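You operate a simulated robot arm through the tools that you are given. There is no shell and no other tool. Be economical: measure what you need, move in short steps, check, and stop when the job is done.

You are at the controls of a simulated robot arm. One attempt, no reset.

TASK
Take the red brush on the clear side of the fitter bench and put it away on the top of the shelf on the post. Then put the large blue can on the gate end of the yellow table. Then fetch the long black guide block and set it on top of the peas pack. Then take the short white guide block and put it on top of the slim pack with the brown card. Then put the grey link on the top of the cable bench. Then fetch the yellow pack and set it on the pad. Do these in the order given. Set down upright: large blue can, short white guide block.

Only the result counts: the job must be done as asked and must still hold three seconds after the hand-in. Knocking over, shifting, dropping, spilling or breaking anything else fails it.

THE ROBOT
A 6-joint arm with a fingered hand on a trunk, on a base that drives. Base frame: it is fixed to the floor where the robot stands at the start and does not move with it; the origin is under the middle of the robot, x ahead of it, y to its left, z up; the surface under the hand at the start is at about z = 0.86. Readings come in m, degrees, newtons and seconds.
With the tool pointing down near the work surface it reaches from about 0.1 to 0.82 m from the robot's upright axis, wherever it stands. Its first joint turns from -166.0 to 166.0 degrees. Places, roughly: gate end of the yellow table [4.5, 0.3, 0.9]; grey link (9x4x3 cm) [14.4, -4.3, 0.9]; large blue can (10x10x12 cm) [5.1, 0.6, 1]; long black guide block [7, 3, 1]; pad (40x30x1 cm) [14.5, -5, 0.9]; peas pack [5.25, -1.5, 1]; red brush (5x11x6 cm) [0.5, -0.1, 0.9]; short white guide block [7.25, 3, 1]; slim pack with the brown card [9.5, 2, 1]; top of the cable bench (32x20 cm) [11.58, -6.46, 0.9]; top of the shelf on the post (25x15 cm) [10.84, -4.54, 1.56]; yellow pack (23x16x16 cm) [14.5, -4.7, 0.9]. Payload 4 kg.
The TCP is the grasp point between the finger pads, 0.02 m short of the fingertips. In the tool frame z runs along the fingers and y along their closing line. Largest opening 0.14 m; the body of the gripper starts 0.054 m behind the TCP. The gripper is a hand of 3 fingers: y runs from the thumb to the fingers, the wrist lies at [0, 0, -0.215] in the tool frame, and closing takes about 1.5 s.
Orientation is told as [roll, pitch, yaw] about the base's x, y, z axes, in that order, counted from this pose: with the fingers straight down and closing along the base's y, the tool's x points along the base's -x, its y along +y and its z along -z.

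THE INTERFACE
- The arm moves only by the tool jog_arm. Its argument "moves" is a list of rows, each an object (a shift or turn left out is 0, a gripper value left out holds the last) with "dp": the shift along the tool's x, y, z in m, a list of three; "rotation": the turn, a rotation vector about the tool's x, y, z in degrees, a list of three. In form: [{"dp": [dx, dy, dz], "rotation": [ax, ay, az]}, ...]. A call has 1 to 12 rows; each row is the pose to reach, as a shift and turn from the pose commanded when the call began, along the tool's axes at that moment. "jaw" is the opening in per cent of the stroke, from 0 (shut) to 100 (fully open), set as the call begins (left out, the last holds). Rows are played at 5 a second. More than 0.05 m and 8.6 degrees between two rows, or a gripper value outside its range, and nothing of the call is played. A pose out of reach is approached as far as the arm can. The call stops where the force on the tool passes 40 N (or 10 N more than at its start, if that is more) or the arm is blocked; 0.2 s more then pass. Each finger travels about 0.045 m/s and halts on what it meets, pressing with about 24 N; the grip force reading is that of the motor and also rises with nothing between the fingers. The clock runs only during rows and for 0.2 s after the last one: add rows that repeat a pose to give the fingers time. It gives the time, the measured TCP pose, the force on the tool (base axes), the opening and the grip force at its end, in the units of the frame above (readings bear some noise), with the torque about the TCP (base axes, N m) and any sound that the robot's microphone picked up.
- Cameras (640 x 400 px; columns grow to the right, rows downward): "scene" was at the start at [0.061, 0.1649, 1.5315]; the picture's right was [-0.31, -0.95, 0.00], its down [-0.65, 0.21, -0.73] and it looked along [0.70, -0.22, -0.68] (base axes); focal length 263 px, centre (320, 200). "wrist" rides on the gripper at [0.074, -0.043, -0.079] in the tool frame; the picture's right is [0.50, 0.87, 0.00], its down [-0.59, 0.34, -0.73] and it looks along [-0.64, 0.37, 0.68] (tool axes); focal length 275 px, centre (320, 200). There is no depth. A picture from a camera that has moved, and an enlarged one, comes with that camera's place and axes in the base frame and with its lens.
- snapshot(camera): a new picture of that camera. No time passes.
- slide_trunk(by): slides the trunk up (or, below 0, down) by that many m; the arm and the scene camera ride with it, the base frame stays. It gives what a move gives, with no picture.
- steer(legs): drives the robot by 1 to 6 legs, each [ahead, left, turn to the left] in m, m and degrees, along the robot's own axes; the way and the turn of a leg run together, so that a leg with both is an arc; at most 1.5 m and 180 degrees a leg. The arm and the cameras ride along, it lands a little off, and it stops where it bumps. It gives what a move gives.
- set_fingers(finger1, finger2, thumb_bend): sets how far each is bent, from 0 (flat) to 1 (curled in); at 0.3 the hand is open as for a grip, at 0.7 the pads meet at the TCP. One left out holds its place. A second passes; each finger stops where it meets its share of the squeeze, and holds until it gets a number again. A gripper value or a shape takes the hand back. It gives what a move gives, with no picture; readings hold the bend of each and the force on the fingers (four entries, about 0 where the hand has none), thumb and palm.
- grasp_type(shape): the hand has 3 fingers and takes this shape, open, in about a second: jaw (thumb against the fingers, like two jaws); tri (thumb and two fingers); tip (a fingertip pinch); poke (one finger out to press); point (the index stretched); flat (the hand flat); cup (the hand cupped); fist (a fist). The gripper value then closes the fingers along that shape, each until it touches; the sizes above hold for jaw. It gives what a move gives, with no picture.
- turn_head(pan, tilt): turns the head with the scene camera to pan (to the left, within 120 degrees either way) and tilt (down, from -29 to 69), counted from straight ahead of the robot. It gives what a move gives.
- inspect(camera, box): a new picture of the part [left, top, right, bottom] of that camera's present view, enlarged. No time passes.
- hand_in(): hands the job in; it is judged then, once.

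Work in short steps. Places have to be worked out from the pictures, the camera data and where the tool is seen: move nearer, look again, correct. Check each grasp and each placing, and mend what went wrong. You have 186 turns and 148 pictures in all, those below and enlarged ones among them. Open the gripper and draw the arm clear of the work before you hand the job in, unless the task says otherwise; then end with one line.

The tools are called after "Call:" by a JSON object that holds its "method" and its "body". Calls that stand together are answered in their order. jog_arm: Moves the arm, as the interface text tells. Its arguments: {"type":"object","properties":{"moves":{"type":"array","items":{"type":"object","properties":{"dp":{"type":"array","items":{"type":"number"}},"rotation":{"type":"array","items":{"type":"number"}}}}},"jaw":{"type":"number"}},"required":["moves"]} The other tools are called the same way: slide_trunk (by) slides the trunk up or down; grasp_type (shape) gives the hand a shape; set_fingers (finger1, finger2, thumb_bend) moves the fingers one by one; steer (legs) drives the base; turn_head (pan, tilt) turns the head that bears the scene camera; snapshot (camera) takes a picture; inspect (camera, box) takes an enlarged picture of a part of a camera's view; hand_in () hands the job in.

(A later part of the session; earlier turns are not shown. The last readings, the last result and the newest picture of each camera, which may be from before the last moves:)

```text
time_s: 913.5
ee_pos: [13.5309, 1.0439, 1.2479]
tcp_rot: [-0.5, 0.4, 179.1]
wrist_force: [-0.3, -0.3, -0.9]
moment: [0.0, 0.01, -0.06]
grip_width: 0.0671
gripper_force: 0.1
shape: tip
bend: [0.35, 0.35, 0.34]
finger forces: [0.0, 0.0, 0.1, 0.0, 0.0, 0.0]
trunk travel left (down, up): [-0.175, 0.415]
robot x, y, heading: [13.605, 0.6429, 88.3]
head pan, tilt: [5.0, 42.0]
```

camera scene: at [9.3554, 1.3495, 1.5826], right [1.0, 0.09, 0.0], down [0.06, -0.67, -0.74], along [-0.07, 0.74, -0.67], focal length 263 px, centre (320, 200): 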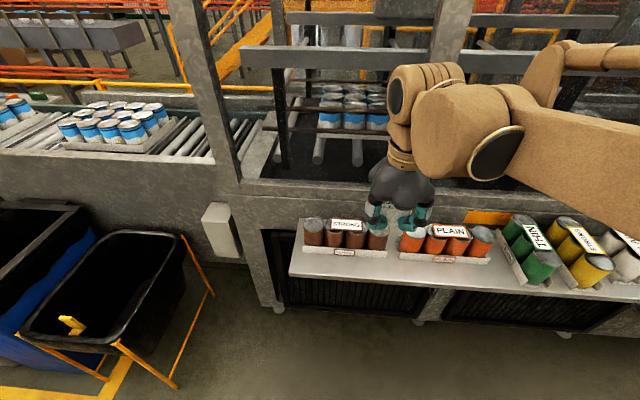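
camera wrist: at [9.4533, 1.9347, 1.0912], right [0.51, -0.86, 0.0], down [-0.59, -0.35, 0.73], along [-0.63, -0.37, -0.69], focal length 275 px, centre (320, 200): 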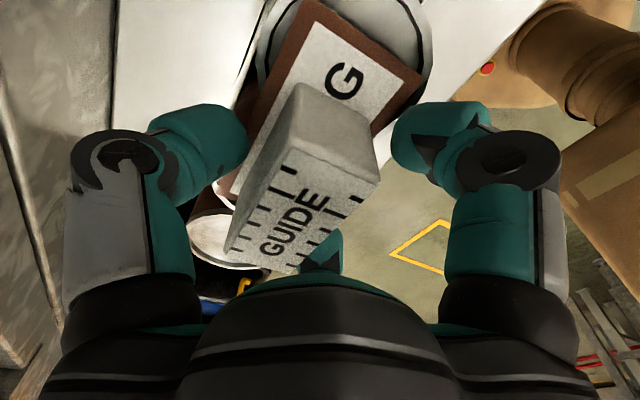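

Call:
{"method": "steer", "body": {"legs": [[0, -0.05, 1.7], [-1.45, 0, 0], [-1.45, 0, 0], [-0.65, 0, 0], [0, 0, -90]]}}

Call:
{"method": "turn_head", "body": {"pan": -45, "tilt": 28}}

Call:
{"method": "snapshot", "body": {"camera": "scene"}}

```text
time_s: 935.0
ee_pos: [14.012, -2.8232, 1.248]
tcp_rot: [-0.5, 0.4, 89.7]
wrist_force: [0.3, -0.1, 0.1]
moment: [-0.01, 0.02, 0.01]
grip_width: 0.0669
gripper_force: 0.1
shape: tip
bend: [0.35, 0.35, 0.34]
finger forces: [0.0, 0.1, 0.0, 0.0, 0.0, 0.0]
trunk travel left (down, up): [-0.175, 0.415]
robot x, y, heading: [13.6088, -2.9014, -1.2]
head pan, tilt: [5.0, 42.0]
```

```text
time_s: 936.2
ee_pos: [14.0113, -2.8231, 1.2477]
tcp_rot: [-0.5, 0.4, 89.7]
wrist_force: [-0.7, 0.3, -0.2]
moment: [0.01, 0.01, -0.03]
grip_width: 0.0667
gripper_force: 0.1
shape: tip
bend: [0.35, 0.35, 0.34]
finger forces: [0.1, 0.1, 0.1, 0.1, 0.0, 0.1]
trunk travel left (down, up): [-0.175, 0.415]
robot x, y, heading: [13.6114, -2.9068, -1.1]
head pan, tilt: [-45.0, 28.0]
```

```text
43 pictures are left
camera scene: at [13.6586, -2.7778, 1.6041], right [-0.72, -0.69, 0.0], down [-0.33, 0.34, -0.88], along [0.61, -0.64, -0.47], focal length 263 px, centre (320, 200)
```

scene: 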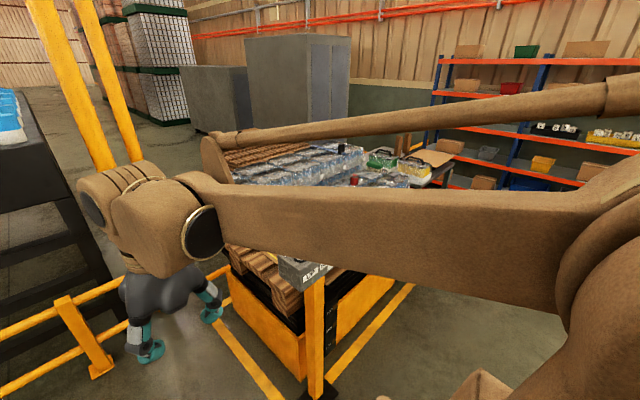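

Call:
{"method": "inspect", "body": {"camera": "scene", "box": [330, 130, 470, 200]}}

```text
4.57 times, centred on (400, 165) of scene
camera zoom: at [13.6586, -2.7778, 1.6041], right [-0.72, -0.69, 0.0], down [-0.33, 0.34, -0.88], along [0.61, -0.64, -0.47], focal length 1202 px, centre (-46, 360)
```

zoom: 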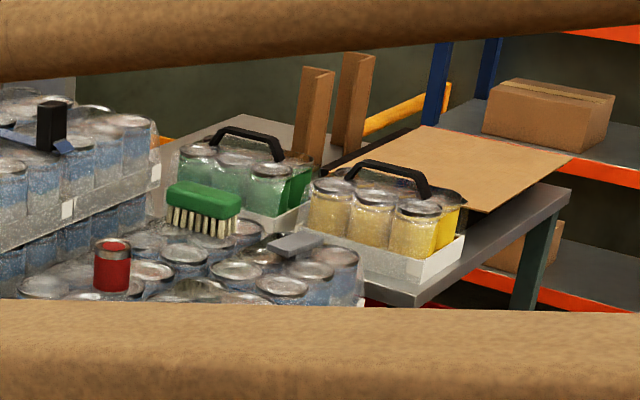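

The grey link lies on the wrapped cans at about (14.4, -4.3). The handled yellow pack and the brown pad are on the table behind. I'll move along the west side to y≈-4.4.

Call:
{"method": "steer", "body": {"legs": [[0.05, -1.45, 1.1]]}}

Call:
{"method": "turn_head", "body": {"pan": 0, "tilt": 38}}

Call:
{"method": "snapshot", "body": {"camera": "scene"}}

```text
time_s: 943.3
ee_pos: [14.0458, -4.2536, 1.2483]
tcp_rot: [-0.5, 0.5, 91.0]
wrist_force: [0.7, 0.1, -0.2]
moment: [-0.02, 0.02, -0.01]
grip_width: 0.067
gripper_force: 0.0
shape: tip
bend: [0.35, 0.35, 0.34]
finger forces: [0.0, 0.1, 0.0, 0.0, 0.1, 0.0]
trunk travel left (down, up): [-0.175, 0.415]
robot x, y, heading: [13.6431, -4.343, 0.3]
head pan, tilt: [-45.0, 28.0]
```

```text
time_s: 944.5
ee_pos: [14.0458, -4.2544, 1.2488]
tcp_rot: [-0.5, 0.4, 91.0]
wrist_force: [-1.4, 0.5, 0.3]
moment: [0.02, 0.02, -0.03]
grip_width: 0.067
gripper_force: 0.1
shape: tip
bend: [0.35, 0.35, 0.34]
finger forces: [0.1, 0.0, 0.0, 0.0, 0.1, 0.0]
trunk travel left (down, up): [-0.175, 0.415]
robot x, y, heading: [13.6429, -4.3428, 0.2]
head pan, tilt: [0.0, 38.0]
```

```text
41 pictures are left
camera scene: at [13.7129, -4.1536, 1.5886], right [0.0, -1.0, 0.0], down [-0.62, 0.0, -0.79], along [0.79, 0.0, -0.62], focal length 263 px, centre (320, 200)
```

scene: 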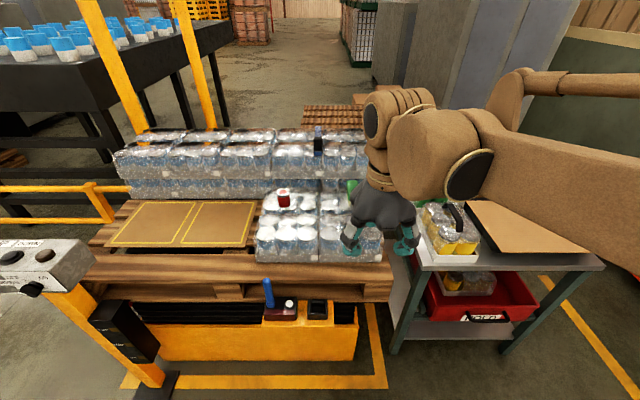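

The hand hides the link. I'll move the base forward 0.12 m, then bring the hand over the link with the yaw turned and look with the wrist camera.

Call:
{"method": "steer", "body": {"legs": [[0.12, 0, 0]]}}

Call:
{"method": "jog_arm", "body": {"moves": [{"dp": [0.005, -0.04, 0], "rotation": [0, 0, 8]}, {"dp": [0.015, -0.08, 0], "rotation": [0, 0, 16]}, {"dp": [0.03, -0.12, 0], "rotation": [0, 0, 23]}, {"dp": [0.045, -0.16, 0], "rotation": [0, 0, 23]}, {"dp": [0.06, -0.2, 0], "rotation": [0, 0, 23]}, {"dp": [0.065, -0.24, 0.02], "rotation": [0, 0, 23]}, {"dp": [0.065, -0.265, 0.06], "rotation": [0, 0, 23]}, {"dp": [0.065, -0.265, 0.1], "rotation": [0, 0, 23]}]}}

Call:
{"method": "snapshot", "body": {"camera": "wrist"}}

Call:
{"method": "snapshot", "body": {"camera": "scene"}}

```text
time_s: 945.7
ee_pos: [14.1692, -4.2531, 1.2479]
tcp_rot: [-0.5, 0.5, 91.1]
wrist_force: [0.2, -0.4, 0.3]
moment: [0.03, 0.02, 0.01]
grip_width: 0.0673
gripper_force: 0.0
shape: tip
bend: [0.35, 0.35, 0.34]
finger forces: [0.0, 0.0, 0.0, 0.0, 0.0, 0.0]
trunk travel left (down, up): [-0.175, 0.415]
robot x, y, heading: [13.761, -4.3435, 0.3]
head pan, tilt: [0.0, 38.0]
```

```text
time_s: 947.5
ee_pos: [14.4361, -4.3111, 1.1509]
tcp_rot: [-0.6, 0.2, 68.1]
wrist_force: [0.2, 0.9, -0.2]
moment: [-0.01, 0.03, 0.0]
grip_width: 0.0671
gripper_force: 0.0
shape: tip
bend: [0.35, 0.35, 0.34]
finger forces: [0.0, 0.1, 0.1, 0.0, 0.1, 0.1]
trunk travel left (down, up): [-0.175, 0.415]
robot x, y, heading: [13.767, -4.3405, 0.5]
head pan, tilt: [0.0, 38.0]
```

```text
40 pictures are left
camera wrist: at [14.4469, -4.3949, 1.2313], right [-0.99, -0.14, -0.01], down [-0.1, 0.68, 0.73], along [-0.1, 0.72, -0.68], focal length 275 px, centre (320, 200)
```

wrist: 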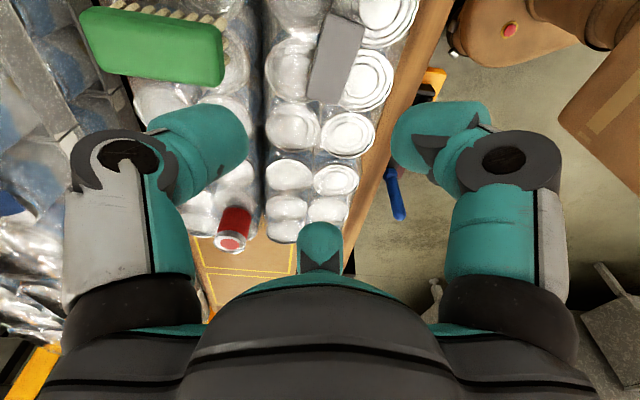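

```text
39 pictures are left
camera scene: at [13.8361, -4.1529, 1.5885], right [0.0, -1.0, 0.0], down [-0.62, 0.0, -0.79], along [0.79, 0.0, -0.62], focal length 263 px, centre (320, 200)
```

scene: 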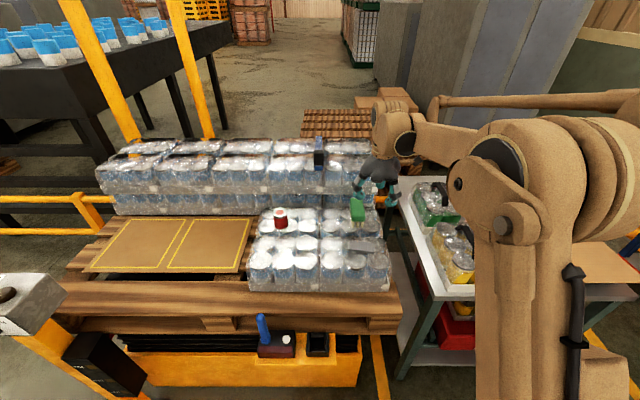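

The link is centred near (14.418, -4.288), top z≈0.945, long axis about 82°. The green brush is at x≥14.55. I'll turn the yaw +14°, partly close and descend.

Call:
{"method": "jog_arm", "body": {"moves": [{"dp": [-0.007, 0.015, 0.04], "rotation": [0, 0, -7]}, {"dp": [-0.0137, 0.0303, 0.08], "rotation": [0, 0, -14]}, {"dp": [-0.0137, 0.0303, 0.12], "rotation": [0, 0, -14]}, {"dp": [-0.0137, 0.0303, 0.15], "rotation": [0, 0, -14]}, {"dp": [-0.0137, 0.0303, 0.15], "rotation": [0, 0, -14]}], "jaw": 62}}

Call:
{"method": "inspect", "body": {"camera": "scene", "box": [290, 170, 450, 290]}}

Call:
{"method": "snapshot", "body": {"camera": "wrist"}}

```text
time_s: 948.7
ee_pos: [14.4146, -4.2897, 1.0019]
tcp_rot: [-0.7, 0.3, 82.1]
wrist_force: [0.0, 0.8, 0.1]
moment: [0.0, 0.0, 0.02]
grip_width: 0.0863
gripper_force: 0.1
shape: tip
bend: [0.3, 0.3, 0.28]
finger forces: [0.0, 0.0, 0.1, 0.0, 0.0, 0.0]
trunk travel left (down, up): [-0.175, 0.415]
robot x, y, heading: [13.767, -4.3426, 0.5]
head pan, tilt: [0.0, 38.0]
```

```text
3.33 times, centred on (370, 230) of scene
camera zoom: at [13.8356, -4.1529, 1.5886], right [0.0, -1.0, 0.0], down [-0.62, 0.0, -0.79], along [0.79, 0.0, -0.62], focal length 876 px, centre (153, 100)
```

zoom: 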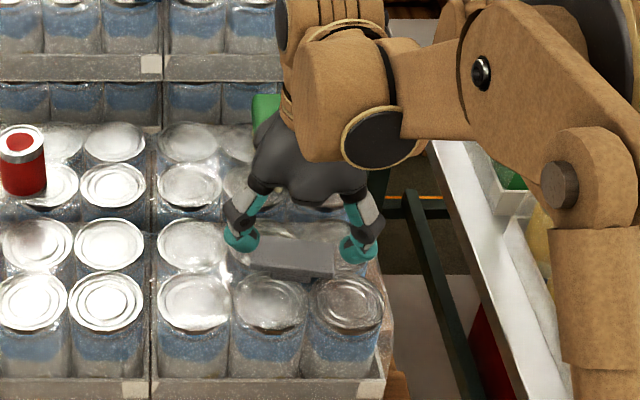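

```text
37 pictures are left
camera wrist: at [14.4454, -4.3658, 1.0814], right [-0.93, -0.38, -0.01], down [-0.26, 0.63, 0.73], along [-0.27, 0.68, -0.69], focal length 275 px, centre (320, 200)
```

wrist: 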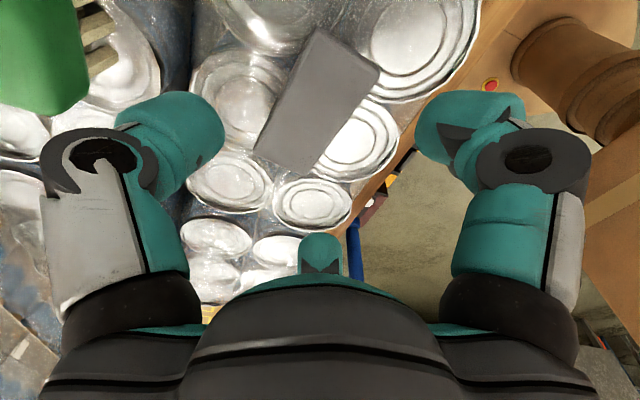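

The link is well placed between the digits. Descending and closing.

Call:
{"method": "jog_arm", "body": {"moves": [{"dp": [0, 0, 0.02]}, {"dp": [0, 0, 0.04]}, {"dp": [0, 0, 0.05]}, {"dp": [0, 0, 0.056]}]}}

Call:
{"method": "jog_arm", "body": {"moves": [{"dp": [0, 0, 0]}, {"dp": [0, 0, 0]}, {"dp": [0, 0, 0]}, {"dp": [0, 0, 0]}, {"dp": [0, 0, 0]}, {"dp": [0, 0, 0]}, {"dp": [0, 0, 0]}, {"dp": [0, 0, 0]}], "jaw": 0}}

Call:
{"method": "inspect", "body": {"camera": "scene", "box": [290, 170, 450, 290]}}

```text
time_s: 949.7
ee_pos: [14.4142, -4.2894, 0.9453]
tcp_rot: [-0.5, 0.3, 82.2]
wrist_force: [-0.2, 0.2, 0.3]
moment: [0.02, 0.02, 0.03]
grip_width: 0.0864
gripper_force: 0.1
shape: tip
bend: [0.3, 0.3, 0.28]
finger forces: [0.0, 0.0, 0.1, 0.1, 0.0, 0.0]
trunk travel left (down, up): [-0.175, 0.415]
robot x, y, heading: [13.7733, -4.3429, 0.1]
head pan, tilt: [0.0, 38.0]
```

```text
time_s: 951.5
ee_pos: [14.4147, -4.2885, 0.9449]
tcp_rot: [-0.6, 0.3, 82.1]
wrist_force: [0.6, 0.6, 1.4]
moment: [0.05, -0.03, 0.04]
grip_width: 0.0499
gripper_force: 23.9
shape: tip
bend: [0.45, 0.44, 0.37]
finger forces: [13.9, 15.5, 0.1, 0.0, 26.7, 0.0]
trunk travel left (down, up): [-0.175, 0.415]
robot x, y, heading: [13.7693, -4.3436, 0.2]
head pan, tilt: [0.0, 38.0]
```

```text
3.33 times, centred on (370, 230) of scene
camera zoom: at [13.8357, -4.1529, 1.5885], right [0.0, -1.0, 0.0], down [-0.62, 0.0, -0.79], along [0.79, 0.0, -0.62], focal length 876 px, centre (153, 100)
```

zoom: 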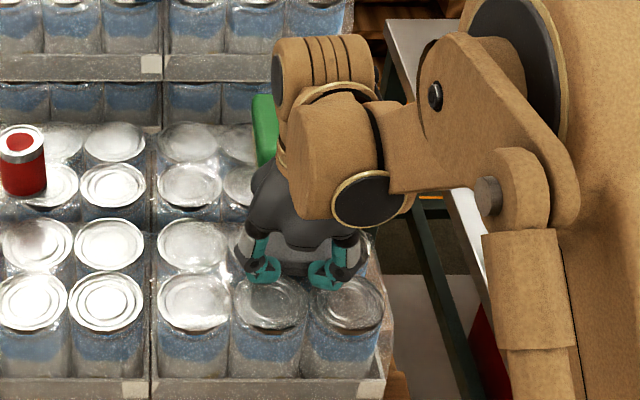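

Gripped. I'll lift, retract, and check with the wrist camera.

Call:
{"method": "jog_arm", "body": {"moves": [{"dp": [0, 0, -0.02]}, {"dp": [0, 0, -0.06]}, {"dp": [0, 0, -0.1]}, {"dp": [0, 0, -0.14]}, {"dp": [0, 0, -0.18]}, {"dp": [0, 0, -0.22]}, {"dp": [0, 0, -0.26]}, {"dp": [0, 0.04, -0.28]}, {"dp": [0, 0.08, -0.3]}, {"dp": [0, 0.12, -0.3]}, {"dp": [0, 0.16, -0.3]}, {"dp": [0, 0.2, -0.3]}]}}

Call:
{"method": "snapshot", "body": {"camera": "wrist"}}

```text
time_s: 954.1
ee_pos: [14.2126, -4.2625, 1.2421]
tcp_rot: [-0.5, 0.3, 82.2]
wrist_force: [-0.2, 0.2, 0.5]
moment: [-0.02, 0.0, 0.04]
grip_width: 0.0499
gripper_force: 24.3
shape: tip
bend: [0.45, 0.44, 0.37]
finger forces: [14.7, 15.5, 0.0, 0.0, 27.3, 0.0]
trunk travel left (down, up): [-0.175, 0.415]
robot x, y, heading: [13.7665, -4.3465, 0.2]
head pan, tilt: [0.0, 38.0]
```

```text
35 pictures are left
camera wrist: at [14.2439, -4.3392, 1.3225], right [-0.93, -0.38, -0.01], down [-0.26, 0.63, 0.73], along [-0.27, 0.68, -0.69], focal length 275 px, centre (320, 200)
```

wrist: 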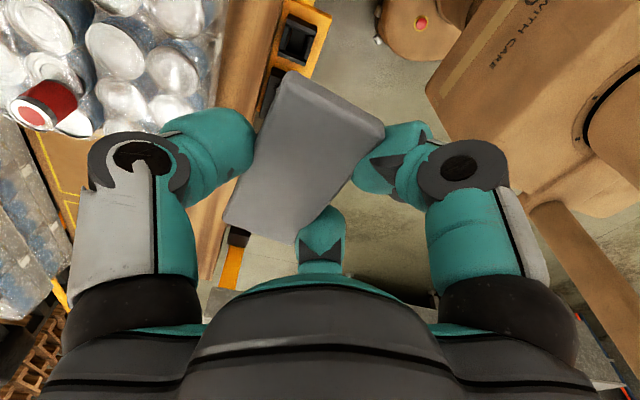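

The link is held. I'll drive to the cable bench, about (11.6, -5.4), and face it.

Call:
{"method": "steer", "body": {"legs": [[-1.2, -0.3, 0], [-0.95, -0.72, 0], [0, 0, -90]]}}

Call:
{"method": "turn_head", "body": {"pan": 5, "tilt": 30}}

Call:
{"method": "snapshot", "body": {"camera": "scene"}}

```text
time_s: 969.8
ee_pos: [11.7137, -5.8172, 1.2421]
tcp_rot: [-0.6, 0.2, -5.0]
wrist_force: [0.0, -0.7, -1.0]
moment: [-0.03, 0.0, 0.02]
grip_width: 0.05
gripper_force: 23.6
shape: tip
bend: [0.45, 0.44, 0.37]
finger forces: [14.7, 15.6, 0.1, 0.0, 27.3, 0.0]
trunk travel left (down, up): [-0.175, 0.415]
robot x, y, heading: [11.6076, -5.3771, -86.7]
head pan, tilt: [0.0, 38.0]
```

```text
time_s: 970.5
ee_pos: [11.7133, -5.8172, 1.2408]
tcp_rot: [-0.7, 0.3, -5.0]
wrist_force: [0.4, 0.0, -0.1]
moment: [0.02, -0.04, -0.03]
grip_width: 0.0501
gripper_force: 24.1
shape: tip
bend: [0.45, 0.44, 0.37]
finger forces: [14.7, 15.5, 0.0, 0.0, 27.4, 0.0]
trunk travel left (down, up): [-0.175, 0.415]
robot x, y, heading: [11.6094, -5.3756, -86.9]
head pan, tilt: [5.0, 30.0]
```

```text
34 pictures are left
camera scene: at [11.8126, -5.434, 1.6009], right [-0.99, -0.14, 0.0], down [-0.07, 0.5, -0.87], along [0.12, -0.86, -0.5], focal length 263 px, centre (320, 200)
```

scene: 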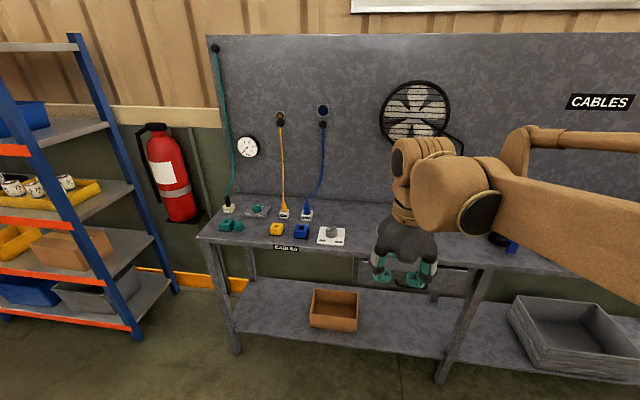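

The target area is hidden behind the hand. I'll strafe left 0.4 m for a clear view.

Call:
{"method": "steer", "body": {"legs": [[0, 0.4, -3]]}}

Call:
{"method": "turn_head", "body": {"pan": -20, "tilt": 30}}

Call:
{"method": "snapshot", "body": {"camera": "scene"}}

```text
time_s: 973.0
ee_pos: [12.1002, -5.8088, 1.2422]
tcp_rot: [-0.6, 0.3, -8.0]
wrist_force: [-0.1, -0.5, 0.0]
moment: [-0.03, 0.03, 0.05]
grip_width: 0.0499
gripper_force: 24.0
shape: tip
bend: [0.45, 0.44, 0.37]
finger forces: [14.7, 15.6, 0.0, 0.0, 27.3, 0.0]
trunk travel left (down, up): [-0.175, 0.415]
robot x, y, heading: [12.017, -5.3628, -89.9]
head pan, tilt: [5.0, 30.0]
```

```text
time_s: 973.9
ee_pos: [12.0985, -5.8099, 1.2422]
tcp_rot: [-0.6, 0.3, -8.0]
wrist_force: [0.0, -1.2, 0.5]
moment: [0.0, -0.03, 0.01]
grip_width: 0.0497
gripper_force: 23.9
shape: tip
bend: [0.45, 0.44, 0.37]
finger forces: [14.8, 15.6, 0.0, 0.0, 27.3, 0.0]
trunk travel left (down, up): [-0.175, 0.415]
robot x, y, heading: [12.0178, -5.3634, -89.8]
head pan, tilt: [-20.0, 30.0]
```

```text
33 pictures are left
camera scene: at [12.1787, -5.4277, 1.6009], right [-0.94, 0.34, 0.0], down [0.17, 0.47, -0.87], along [-0.29, -0.81, -0.5], focal length 263 px, centre (320, 200)
```

scene: 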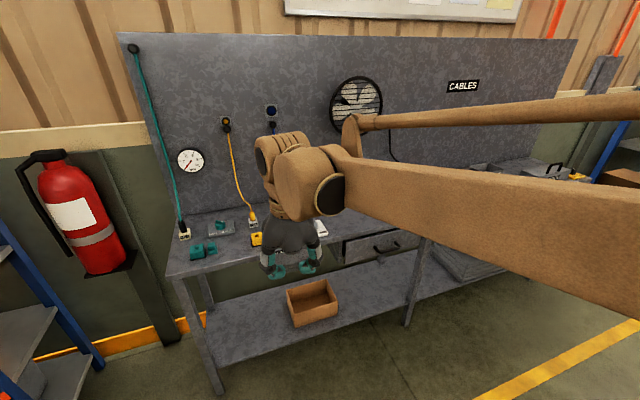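

The forearm is in the way from here. I'll look from the other side, at x≈11.2.

Call:
{"method": "steer", "body": {"legs": [[0, -0.8, 0]]}}

Call:
{"method": "turn_head", "body": {"pan": 12, "tilt": 35}}

Call:
{"method": "inspect", "body": {"camera": "scene", "box": [140, 120, 440, 300]}}

```text
time_s: 978.2
ee_pos: [11.2883, -5.8097, 1.2419]
tcp_rot: [-0.7, 0.3, -8.5]
wrist_force: [0.3, 0.4, 0.1]
moment: [-0.01, -0.04, -0.01]
grip_width: 0.05
gripper_force: 23.7
shape: tip
bend: [0.45, 0.44, 0.37]
finger forces: [14.7, 15.6, 0.0, 0.0, 27.3, 0.1]
trunk travel left (down, up): [-0.175, 0.415]
robot x, y, heading: [11.2104, -5.3617, -90.4]
head pan, tilt: [-20.0, 30.0]
```

```text
time_s: 979.2
ee_pos: [11.2879, -5.8099, 1.2418]
tcp_rot: [-0.6, 0.3, -8.5]
wrist_force: [0.0, -0.5, -0.5]
moment: [0.02, 0.03, 0.02]
grip_width: 0.0497
gripper_force: 24.0
shape: tip
bend: [0.45, 0.44, 0.37]
finger forces: [14.7, 15.6, 0.1, 0.0, 27.3, 0.0]
trunk travel left (down, up): [-0.175, 0.415]
robot x, y, heading: [11.2134, -5.3616, -90.6]
head pan, tilt: [12.0, 35.0]
```

```text
2.13 times, centred on (290, 210) of scene
camera zoom: at [11.4213, -5.4292, 1.5931], right [-0.98, -0.2, 0.0], down [-0.12, 0.56, -0.82], along [0.16, -0.8, -0.57], focal length 561 px, centre (384, 179)
```

zoom: 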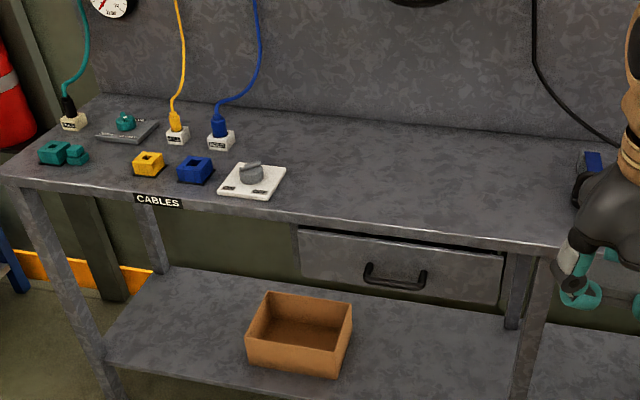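

The area around (11.58, -6.46) is free. I'll drive in to about (11.5, -5.75) and bring the link over it.

Call:
{"method": "steer", "body": {"legs": [[0, 0.3, 0], [0.39, 0, 0]]}}

```text
time_s: 983.3
ee_pos: [11.5857, -6.2072, 1.2418]
tcp_rot: [-0.5, 0.3, -8.3]
wrist_force: [-0.2, 0.2, -0.5]
moment: [0.01, 0.0, -0.03]
grip_width: 0.0496
gripper_force: 23.7
shape: tip
bend: [0.45, 0.44, 0.37]
finger forces: [14.7, 15.7, 0.0, 0.1, 27.3, 0.0]
trunk travel left (down, up): [-0.175, 0.415]
robot x, y, heading: [11.5051, -5.7639, -90.4]
head pan, tilt: [12.0, 35.0]
```

Call:
{"method": "jog_arm", "body": {"moves": [{"dp": [-0.005, -0.042, 0], "rotation": [0, 0, 5]}, {"dp": [-0.01, -0.084, 0], "rotation": [0, 0, 10]}, {"dp": [-0.015, -0.126, 0], "rotation": [0, 0, 10]}, {"dp": [-0.02, -0.168, 0], "rotation": [0, 0, 10]}, {"dp": [-0.025, -0.21, 0], "rotation": [0, 0, 10]}, {"dp": [-0.0306, -0.251, 0], "rotation": [0, 0, 10]}, {"dp": [-0.0306, -0.251, 0.045], "rotation": [0, 0, 10]}, {"dp": [-0.0306, -0.251, 0.09], "rotation": [0, 0, 10]}, {"dp": [-0.0306, -0.251, 0.135], "rotation": [0, 0, 10]}, {"dp": [-0.0306, -0.251, 0.18], "rotation": [0, 0, 10]}, {"dp": [-0.0306, -0.251, 0.22], "rotation": [0, 0, 10]}, {"dp": [-0.0306, -0.251, 0.26], "rotation": [0, 0, 10]}]}}

Call:
{"method": "snapshot", "body": {"camera": "scene"}}

```text
time_s: 985.9
ee_pos: [11.5779, -6.4614, 0.9817]
tcp_rot: [-0.6, 0.2, -18.3]
wrist_force: [0.6, -0.5, -0.1]
moment: [0.02, 0.03, 0.02]
grip_width: 0.0481
gripper_force: 23.7
shape: tip
bend: [0.46, 0.46, 0.37]
finger forces: [16.2, 15.4, 0.0, 0.0, 31.6, 0.2]
trunk travel left (down, up): [-0.175, 0.415]
robot x, y, heading: [11.5056, -5.7616, -90.3]
head pan, tilt: [12.0, 35.0]
```

```text
31 pictures are left
camera scene: at [11.7173, -5.8274, 1.593], right [-0.98, -0.2, 0.0], down [-0.12, 0.56, -0.82], along [0.17, -0.8, -0.57], focal length 263 px, centre (320, 200)
```

scene: 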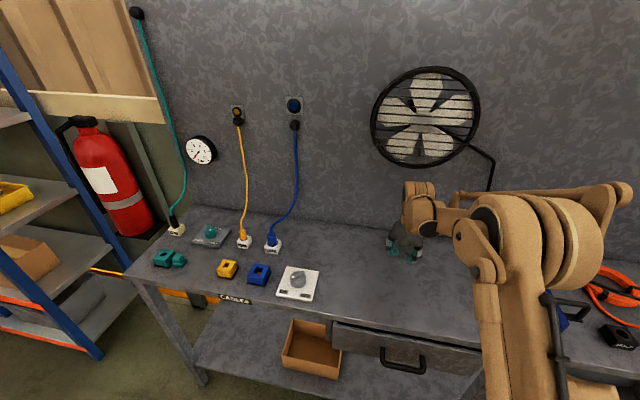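

Call:
{"method": "inspect", "body": {"camera": "scene", "box": [350, 180, 470, 290]}}

```text
3.64 times, centred on (410, 235) of scene
camera zoom: at [11.7173, -5.8274, 1.593], right [-0.98, -0.2, 0.0], down [-0.12, 0.56, -0.82], along [0.17, -0.8, -0.57], focal length 956 px, centre (-7, 73)
```

zoom: 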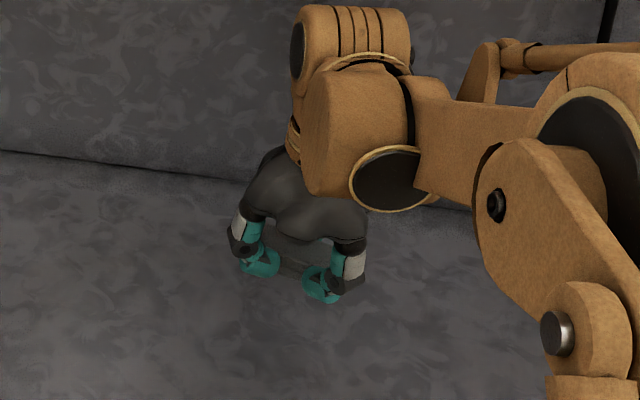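

The link isn't on the bench yet. I'll lower slowly until contact.

Call:
{"method": "jog_arm", "body": {"moves": [{"dp": [0, 0, 0.015]}, {"dp": [0, 0, 0.03]}, {"dp": [0, 0, 0.036]}, {"dp": [0, 0, 0.042]}, {"dp": [0, 0, 0.046]}, {"dp": [0, 0, 0.05]}, {"dp": [0, 0, 0.054]}, {"dp": [0, 0, 0.058]}, {"dp": [0, 0, 0.062]}]}}

```text
time_s: 987.9
ee_pos: [11.5788, -6.4609, 0.9246]
tcp_rot: [-0.9, 0.1, -18.3]
wrist_force: [-0.5, -5.2, 28.0]
moment: [-1.0, 0.27, 0.02]
grip_width: 0.0512
gripper_force: 23.9
shape: tip
bend: [0.46, 0.46, 0.36]
finger forces: [17.6, 15.7, 0.0, 0.1, 37.1, 0.1]
trunk travel left (down, up): [-0.175, 0.415]
robot x, y, heading: [11.5075, -5.7589, -90.1]
head pan, tilt: [12.0, 35.0]
```

Contact. I'll ease up 2 mm, open and lift away.

Call:
{"method": "jog_arm", "body": {"moves": [{"dp": [0, 0, -0.002]}, {"dp": [0, 0, -0.003]}]}}

Call:
{"method": "jog_arm", "body": {"moves": [{"dp": [0, 0, 0]}, {"dp": [0, 0, 0]}, {"dp": [0, 0, 0]}, {"dp": [0, 0, 0]}, {"dp": [0, 0, 0]}], "jaw": 70}}

Call:
{"method": "jog_arm", "body": {"moves": [{"dp": [0, 0, -0.03]}, {"dp": [0, 0, -0.07]}, {"dp": [0, 0, -0.11]}, {"dp": [0, 0, -0.15]}, {"dp": [0, 0, -0.19]}, {"dp": [0, 0, -0.23]}, {"dp": [0, 0.04, -0.26]}, {"dp": [0, 0.08, -0.28]}, {"dp": [0, 0.12, -0.3]}, {"dp": [0, 0.16, -0.31]}, {"dp": [0, 0.2, -0.31]}, {"dp": [0, 0.24, -0.31]}]}}

Call:
{"method": "inspect", "body": {"camera": "scene", "box": [260, 180, 460, 320]}}

```text
time_s: 988.5
ee_pos: [11.5768, -6.4609, 0.9257]
tcp_rot: [-0.6, 0.1, -18.4]
wrist_force: [-1.0, -4.6, 15.1]
moment: [-0.58, 0.19, 0.03]
grip_width: 0.0513
gripper_force: 23.9
shape: tip
bend: [0.46, 0.46, 0.36]
finger forces: [15.8, 14.8, 0.1, 0.1, 34.9, 0.0]
trunk travel left (down, up): [-0.175, 0.415]
robot x, y, heading: [11.507, -5.76, -90.2]
head pan, tilt: [12.0, 35.0]
```

```text
time_s: 989.7
ee_pos: [11.5771, -6.4615, 0.9254]
tcp_rot: [-0.6, 0.1, -18.2]
wrist_force: [-0.4, -0.4, -0.5]
moment: [0.01, 0.0, 0.01]
grip_width: 0.0974
gripper_force: 0.1
shape: tip
bend: [0.27, 0.27, 0.25]
finger forces: [0.0, 0.1, 0.0, 0.1, 0.0, 0.0]
trunk travel left (down, up): [-0.175, 0.415]
robot x, y, heading: [11.5065, -5.756, -90.4]
head pan, tilt: [12.0, 35.0]
```

```text
time_s: 992.3
ee_pos: [11.6553, -6.2299, 1.2326]
tcp_rot: [-0.5, 0.3, -18.3]
wrist_force: [0.3, 1.1, -0.5]
moment: [-0.04, 0.01, 0.0]
grip_width: 0.0976
gripper_force: 0.0
shape: tip
bend: [0.27, 0.27, 0.25]
finger forces: [0.1, 0.0, 0.0, 0.0, 0.0, 0.0]
trunk travel left (down, up): [-0.175, 0.415]
robot x, y, heading: [11.5069, -5.759, -90.0]
head pan, tilt: [12.0, 35.0]
```

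```text
2.86 times, centred on (360, 250) of scene
camera zoom: at [11.7172, -5.8251, 1.5932], right [-0.98, -0.2, 0.0], down [-0.12, 0.56, -0.82], along [0.17, -0.8, -0.57], focal length 751 px, centre (206, 57)
```

zoom: 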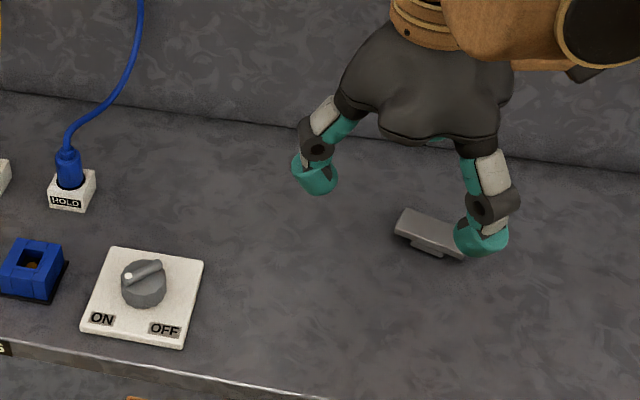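

The link lies on the cable bench. Last is the yellow pack, so I'll drive to the table at about (13.75, -4.85), heading 0.

Call:
{"method": "steer", "body": {"legs": [[-0.4, 0, 0], [0, 0, 90], [1.15, 0.3, 0], [1.05, 0.2, 0]]}}

Call:
{"method": "turn_head", "body": {"pan": 0, "tilt": 40}}

Call:
{"method": "snapshot", "body": {"camera": "scene"}}

```text
time_s: 1009.4
ee_pos: [14.201, -4.7532, 1.2331]
tcp_rot: [-0.6, 0.2, 71.6]
wrist_force: [0.6, -0.8, 0.2]
moment: [-0.01, -0.01, 0.03]
grip_width: 0.0976
gripper_force: 0.0
shape: tip
bend: [0.27, 0.27, 0.25]
finger forces: [0.0, 0.1, 0.0, 0.1, 0.0, 0.0]
trunk travel left (down, up): [-0.175, 0.415]
robot x, y, heading: [13.7285, -4.8976, -0.1]
head pan, tilt: [12.0, 35.0]
```

```text
time_s: 1010.1
ee_pos: [14.1999, -4.7514, 1.2325]
tcp_rot: [-0.6, 0.3, 71.6]
wrist_force: [-0.2, -0.3, -0.4]
moment: [0.0, -0.01, 0.01]
grip_width: 0.0977
gripper_force: 0.1
shape: tip
bend: [0.27, 0.27, 0.25]
finger forces: [0.0, 0.0, 0.0, 0.0, 0.0, 0.0]
trunk travel left (down, up): [-0.175, 0.415]
robot x, y, heading: [13.7272, -4.896, -0.5]
head pan, tilt: [0.0, 40.0]
```

```text
28 pictures are left
camera scene: at [13.7954, -4.709, 1.5856], right [0.0, -1.0, 0.0], down [-0.64, 0.0, -0.77], along [0.77, 0.0, -0.64], focal length 263 px, centre (320, 200)
```

scene: 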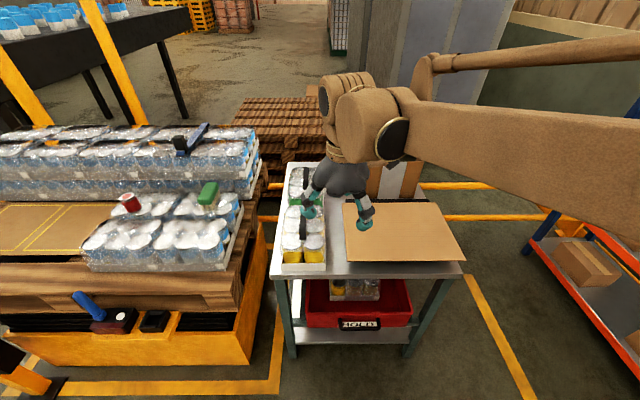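

I'll move the hand aside over the pad area and zoom on the yellow pack.

Call:
{"method": "jog_arm", "body": {"moves": [{"dp": [0.04, -0.013, 0]}, {"dp": [0.08, -0.027, 0]}, {"dp": [0.12, -0.04, 0]}, {"dp": [0.16, -0.053, 0]}, {"dp": [0.2, -0.067, 0]}]}}

Call:
{"method": "inspect", "body": {"camera": "scene", "box": [260, 140, 480, 290]}}

```text
time_s: 1011.3
ee_pos: [14.1988, -4.9647, 1.2334]
tcp_rot: [-0.6, 0.3, 71.7]
wrist_force: [0.0, -0.4, 0.6]
moment: [0.0, -0.01, -0.04]
grip_width: 0.0976
gripper_force: 0.1
shape: tip
bend: [0.27, 0.27, 0.25]
finger forces: [0.0, 0.0, 0.0, 0.0, 0.1, 0.0]
trunk travel left (down, up): [-0.175, 0.415]
robot x, y, heading: [13.7245, -4.8986, -0.3]
head pan, tilt: [0.0, 40.0]
```

```text
2.67 times, centred on (370, 215) of scene
camera zoom: at [13.7955, -4.71, 1.5857], right [-0.01, -1.0, 0.0], down [-0.64, 0.0, -0.77], along [0.77, 0.0, -0.64], focal length 701 px, centre (187, 160)
```

zoom: 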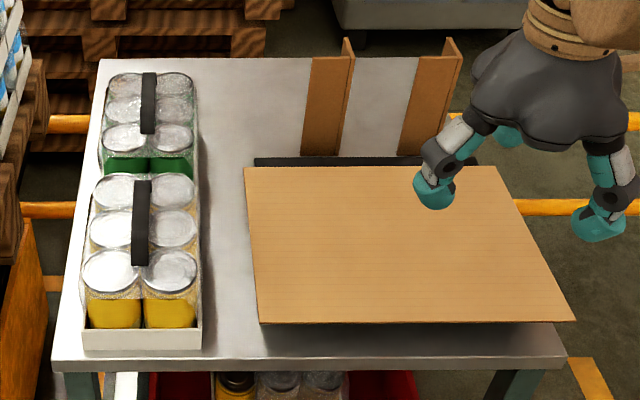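

The yellow pack's tray spans x≈14.32–14.56, y≈-4.73 to -4.58, and its strap handle runs along x at y≈-4.653. I'll grip it by the handle. I'll move forward a bit, turn the tool to yaw 0 and hover over the handle.

Call:
{"method": "steer", "body": {"legs": [[0.08, 0.05, 0]]}}

Call:
{"method": "jog_arm", "body": {"moves": [{"dp": [-0.033, -0.0074, 0], "rotation": [0, 0, 8]}, {"dp": [-0.066, -0.0148, 0], "rotation": [0, 0, 16]}, {"dp": [-0.099, -0.0222, 0], "rotation": [0, 0, 24]}, {"dp": [-0.132, -0.0296, 0], "rotation": [0, 0, 32]}, {"dp": [-0.165, -0.037, 0], "rotation": [0, 0, 40]}, {"dp": [-0.198, -0.0444, 0], "rotation": [0, 0, 48]}, {"dp": [-0.231, -0.0518, 0], "rotation": [0, 0, 56]}, {"dp": [-0.264, -0.0592, 0], "rotation": [0, 0, 64]}, {"dp": [-0.298, -0.0667, 0], "rotation": [0, 0, 71.7]}, {"dp": [-0.298, -0.0667, 0.04], "rotation": [0, 0, 71.7]}, {"dp": [-0.298, -0.0667, 0.08], "rotation": [0, 0, 71.7]}]}}

Call:
{"method": "snapshot", "body": {"camera": "wrist"}}

Call:
{"method": "inspect", "body": {"camera": "scene", "box": [260, 140, 480, 290]}}

```text
time_s: 1012.4
ee_pos: [14.2812, -4.9139, 1.233]
tcp_rot: [-0.6, 0.4, 71.5]
wrist_force: [0.1, 0.3, -0.5]
moment: [0.0, 0.0, -0.01]
grip_width: 0.0974
gripper_force: 0.0
shape: tip
bend: [0.27, 0.27, 0.25]
finger forces: [0.0, 0.0, 0.1, 0.1, 0.0, 0.1]
trunk travel left (down, up): [-0.175, 0.415]
robot x, y, heading: [13.8077, -4.8489, -0.2]
head pan, tilt: [0.0, 40.0]
```

```text
time_s: 1014.8
ee_pos: [14.4368, -4.6514, 1.1518]
tcp_rot: [-0.5, -0.6, -0.2]
wrist_force: [0.1, -1.0, -0.3]
moment: [0.06, -0.01, -0.01]
grip_width: 0.0975
gripper_force: 0.0
shape: tip
bend: [0.27, 0.27, 0.25]
finger forces: [0.0, 0.0, 0.0, 0.0, 0.0, 0.0]
trunk travel left (down, up): [-0.175, 0.415]
robot x, y, heading: [13.8062, -4.848, -0.5]
head pan, tilt: [0.0, 40.0]
```

```text
26 pictures are left
camera wrist: at [14.3614, -4.6917, 1.2306], right [-0.5, 0.87, -0.01], down [0.58, 0.34, 0.74], along [0.64, 0.36, -0.68], focal length 275 px, centre (320, 200)
```

wrist: 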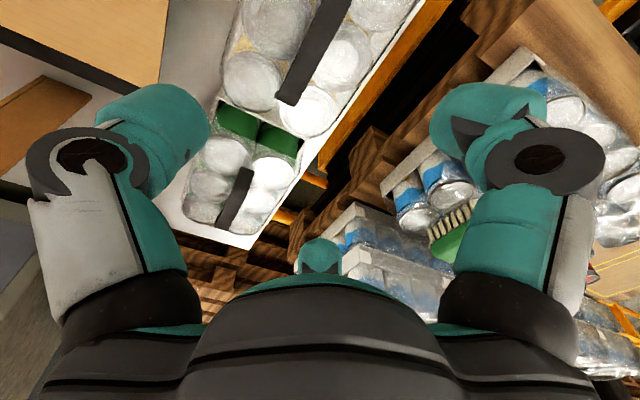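

```text
2.67 times, centred on (370, 215) of scene
camera zoom: at [13.8772, -4.6592, 1.5855], right [-0.01, -1.0, 0.0], down [-0.64, 0.0, -0.77], along [0.77, 0.0, -0.64], focal length 701 px, centre (187, 160)
```

zoom: 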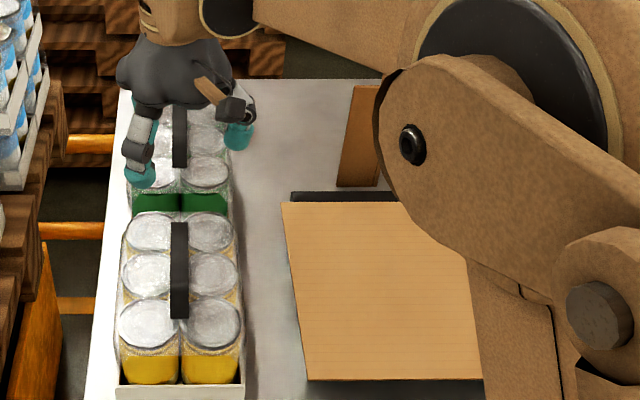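

The strap top works out to z≈0.98, at y≈-4.654. I'll descend to TCP z≈0.965 with the fingers half open, watching the force.

Call:
{"method": "jog_arm", "body": {"moves": [{"dp": [0, 0.005, 0.04]}, {"dp": [0, 0.005, 0.08]}, {"dp": [0, 0.005, 0.12]}, {"dp": [0, 0.005, 0.15]}], "jaw": 55}}

Call:
{"method": "snapshot", "body": {"camera": "wrist"}}

Call:
{"method": "inspect", "body": {"camera": "scene", "box": [280, 160, 400, 290]}}

```text
time_s: 1015.8
ee_pos: [14.4402, -4.6463, 1.0038]
tcp_rot: [-0.4, -0.4, -0.2]
wrist_force: [1.2, -0.7, -0.4]
moment: [0.0, 0.0, -0.03]
grip_width: 0.0775
gripper_force: 0.1
shape: tip
bend: [0.32, 0.32, 0.31]
finger forces: [0.1, 0.0, 0.0, 0.0, 0.0, 0.1]
trunk travel left (down, up): [-0.175, 0.415]
robot x, y, heading: [13.8103, -4.8479, -0.3]
head pan, tilt: [0.0, 40.0]
```

```text
24 pictures are left
camera wrist: at [14.3651, -4.688, 1.0827], right [-0.5, 0.87, -0.01], down [0.58, 0.34, 0.74], along [0.64, 0.36, -0.68], focal length 275 px, centre (320, 200)
```

wrist: 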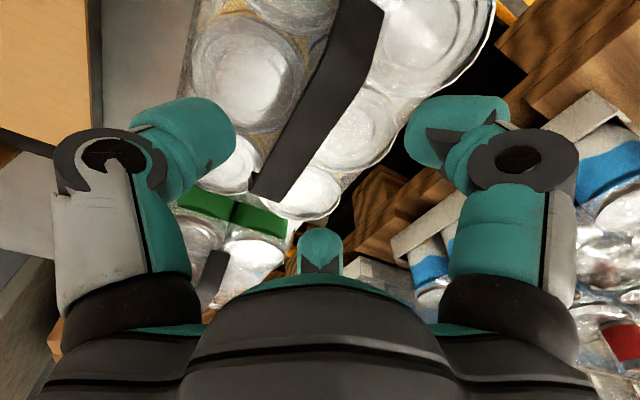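

```text
3.08 times, centred on (340, 225) of scene
camera zoom: at [13.8771, -4.6594, 1.5855], right [-0.01, -1.0, 0.0], down [-0.64, 0.0, -0.77], along [0.77, 0.0, -0.64], focal length 809 px, centre (258, 123)
```

zoom: 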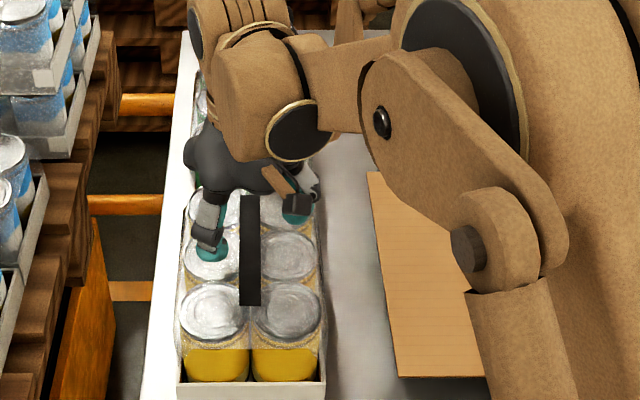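

The strap runs cleanly between the thumb and fingers. I'll lower to z≈0.957 in small steps.

Call:
{"method": "jog_arm", "body": {"moves": [{"dp": [0, -0.003, 0.015]}, {"dp": [0, -0.003, 0.027]}, {"dp": [0, -0.003, 0.035]}, {"dp": [0, -0.003, 0.041]}, {"dp": [0, -0.003, 0.046]}]}}

Call:
{"method": "jog_arm", "body": {"moves": [{"dp": [0, 0, 0]}, {"dp": [0, 0, 0]}, {"dp": [0, 0, 0]}, {"dp": [0, 0, 0]}, {"dp": [0, 0, 0]}, {"dp": [0, 0, 0]}, {"dp": [0, 0, 0]}, {"dp": [0, 0, 0]}], "jaw": 0}}

Call:
{"method": "snapshot", "body": {"camera": "wrist"}}

```text
time_s: 1017.0
ee_pos: [14.4408, -4.6514, 0.9567]
tcp_rot: [-0.5, -0.4, -0.1]
wrist_force: [-0.4, -0.1, 0.6]
moment: [-0.01, 0.03, -0.03]
grip_width: 0.0776
gripper_force: 0.0
shape: tip
bend: [0.32, 0.32, 0.31]
finger forces: [0.1, 0.0, 0.1, 0.0, 0.0, 0.0]
trunk travel left (down, up): [-0.175, 0.415]
robot x, y, heading: [13.8084, -4.8486, -0.4]
head pan, tilt: [0.0, 40.0]
```

```text
time_s: 1018.8
ee_pos: [14.4394, -4.6511, 0.9574]
tcp_rot: [-0.4, -0.4, -0.1]
wrist_force: [-1.9, 4.1, -0.3]
moment: [-0.21, 0.0, 0.06]
grip_width: 0.0301
gripper_force: 24.2
shape: tip
bend: [0.46, 0.45, 0.51]
finger forces: [16.9, 17.7, 0.0, 0.0, 31.3, 0.1]
trunk travel left (down, up): [-0.175, 0.415]
robot x, y, heading: [13.8122, -4.8489, -0.2]
head pan, tilt: [0.0, 40.0]
```

```text
22 pictures are left
camera wrist: at [14.3649, -4.692, 1.0363], right [-0.5, 0.87, -0.01], down [0.58, 0.34, 0.74], along [0.64, 0.36, -0.68], focal length 275 px, centre (320, 200)
```

wrist: 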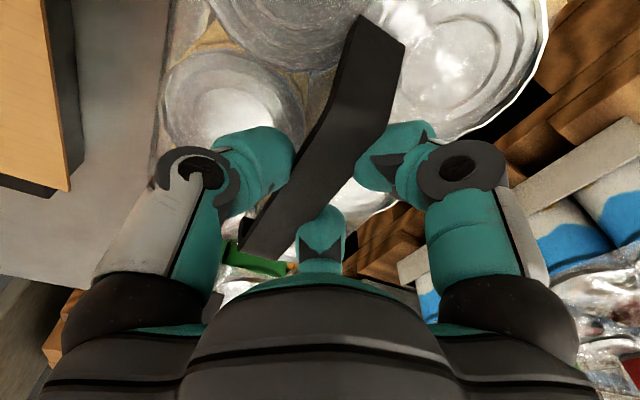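

The handle is gripped. A small lift to test.

Call:
{"method": "jog_arm", "body": {"moves": [{"dp": [0, 0, -0.008]}, {"dp": [0, 0, -0.018]}, {"dp": [0, 0, -0.03]}, {"dp": [0, 0, -0.045]}, {"dp": [0, 0, -0.06]}]}}

Call:
{"method": "inspect", "body": {"camera": "scene", "box": [260, 140, 480, 290]}}

```text
time_s: 1020.0
ee_pos: [14.4402, -4.6502, 1.018]
tcp_rot: [-0.4, -0.6, -0.1]
wrist_force: [0.5, 0.6, -9.8]
moment: [-0.03, 0.1, 0.0]
grip_width: 0.0278
gripper_force: 24.1
shape: tip
bend: [0.47, 0.48, 0.51]
finger forces: [14.7, 12.8, 0.1, 0.1, 28.5, 0.1]
trunk travel left (down, up): [-0.175, 0.415]
robot x, y, heading: [13.8101, -4.85, -0.4]
head pan, tilt: [0.0, 40.0]
```

```text
2.67 times, centred on (370, 215) of scene
camera zoom: at [13.8774, -4.6593, 1.5854], right [-0.01, -1.0, 0.0], down [-0.64, 0.0, -0.77], along [0.77, 0.0, -0.64], focal length 701 px, centre (187, 160)
```

zoom: 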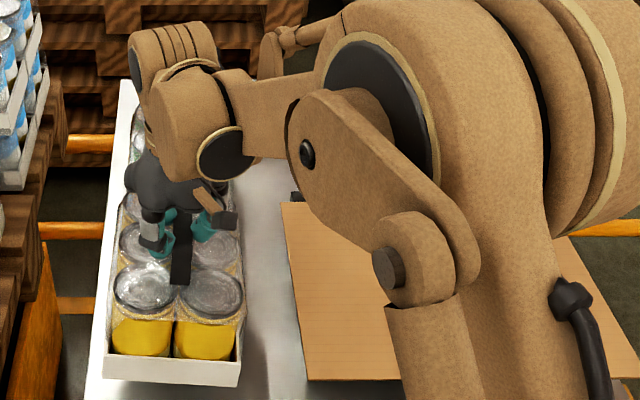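

Lifted level, about 1 kg. The pad spans x≈14.345–14.65, y≈-5.20 to -4.80. I'll raise a bit and carry the pack to the pad centre, TCP (14.497, -4.995).

Call:
{"method": "jog_arm", "body": {"moves": [{"dp": [0, 0, -0.025]}, {"dp": [0, 0, -0.05]}, {"dp": [-0.008, -0.035, -0.05]}, {"dp": [-0.016, -0.075, -0.05]}, {"dp": [-0.023, -0.115, -0.05]}, {"dp": [-0.03, -0.155, -0.05]}, {"dp": [-0.037, -0.195, -0.05]}, {"dp": [-0.044, -0.235, -0.05]}, {"dp": [-0.05, -0.275, -0.05]}, {"dp": [-0.055, -0.315, -0.05]}, {"dp": [-0.057, -0.345, -0.05]}]}}

Call:
{"method": "snapshot", "body": {"camera": "scene"}}

```text
time_s: 1022.4
ee_pos: [14.4976, -4.9979, 1.0684]
tcp_rot: [-0.3, -0.5, -0.1]
wrist_force: [1.2, 0.6, -10.1]
moment: [-0.06, 0.06, -0.03]
grip_width: 0.0274
gripper_force: 23.8
shape: tip
bend: [1.0, 1.0, 0.51]
finger forces: [15.3, 13.0, 0.1, 0.1, 29.8, 0.0]
trunk travel left (down, up): [-0.175, 0.415]
robot x, y, heading: [13.8108, -4.8487, -0.5]
head pan, tilt: [0.0, 40.0]
```

```text
20 pictures are left
camera scene: at [13.8781, -4.6608, 1.5856], right [-0.01, -1.0, 0.0], down [-0.64, 0.0, -0.77], along [0.77, 0.0, -0.64], focal length 263 px, centre (320, 200)
```

scene: 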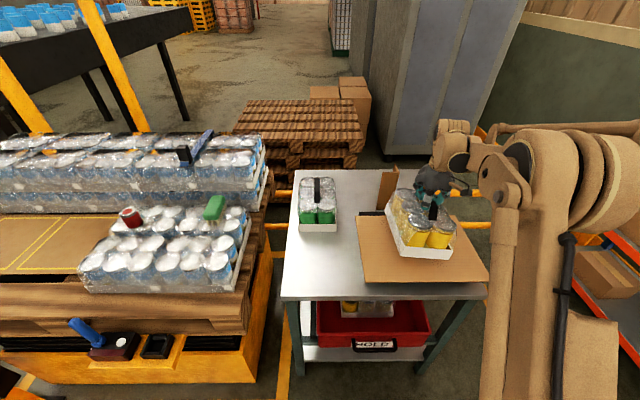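

The pack is over the pad, slightly rotated in the view. I'll lower most of the way and check.

Call:
{"method": "jog_arm", "body": {"moves": [{"dp": [0, 0, 0.03]}, {"dp": [0, 0, 0.055]}, {"dp": [0, 0, 0.07]}, {"dp": [0, 0, 0.08]}, {"dp": [0, 0, 0.085]}]}}

Call:
{"method": "inspect", "body": {"camera": "scene", "box": [340, 150, 520, 300]}}

```text
time_s: 1023.6
ee_pos: [14.4941, -4.9979, 0.9906]
tcp_rot: [-0.6, -0.7, -0.3]
wrist_force: [0.3, -1.9, 30.1]
moment: [-0.08, 0.21, -0.07]
grip_width: 0.0271
gripper_force: 24.3
shape: tip
bend: [1.0, 1.0, 0.59]
finger forces: [2.6, 0.2, 0.0, 0.1, 52.1, 0.0]
trunk travel left (down, up): [-0.175, 0.415]
robot x, y, heading: [13.8059, -4.8482, -0.3]
head pan, tilt: [0.0, 40.0]
stopped in row 5: the force on the tool passed its limit at 46 N (the readings are from after the stop); the commanded pose is now the measured one
```

```text
2.67 times, centred on (430, 225) of scene
camera zoom: at [13.8733, -4.6592, 1.5859], right [-0.01, -1.0, 0.0], down [-0.64, 0.0, -0.77], along [0.77, -0.01, -0.64], focal length 701 px, centre (27, 133)
```

zoom: 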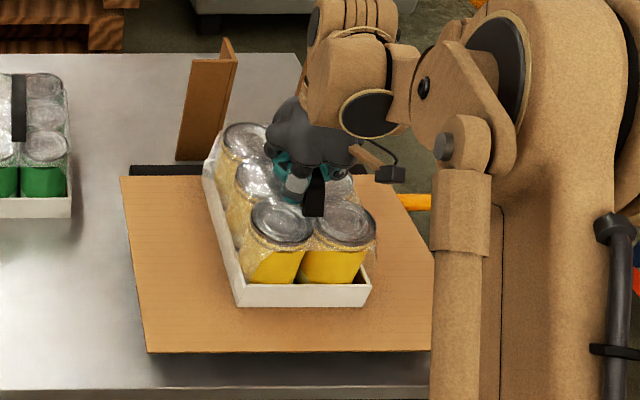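

The pack has touched down on the pad, fully inside it. I'll ease up a little to see whether it's seated.

Call:
{"method": "jog_arm", "body": {"moves": [{"dp": [0, 0, -0.004]}, {"dp": [0, 0, -0.004]}]}}

Call:
{"method": "snapshot", "body": {"camera": "wrist"}}

```text
time_s: 1024.2
ee_pos: [14.4947, -4.999, 0.993]
tcp_rot: [-0.5, -0.7, -0.3]
wrist_force: [-4.1, 1.4, 9.4]
moment: [0.05, 0.03, -0.08]
grip_width: 0.0255
gripper_force: 24.6
shape: tip
bend: [1.0, 1.0, 0.6]
finger forces: [1.1, 0.3, 0.0, 0.0, 29.8, 0.0]
trunk travel left (down, up): [-0.175, 0.415]
robot x, y, heading: [13.8096, -4.847, -0.4]
head pan, tilt: [0.0, 40.0]
```

```text
18 pictures are left
camera wrist: at [14.419, -5.0394, 1.0711], right [-0.5, 0.87, -0.01], down [0.58, 0.34, 0.74], along [0.65, 0.36, -0.67], focal length 275 px, centre (320, 200)
```

wrist: 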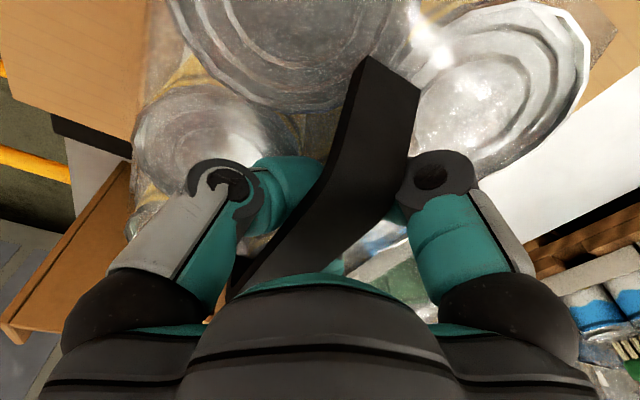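

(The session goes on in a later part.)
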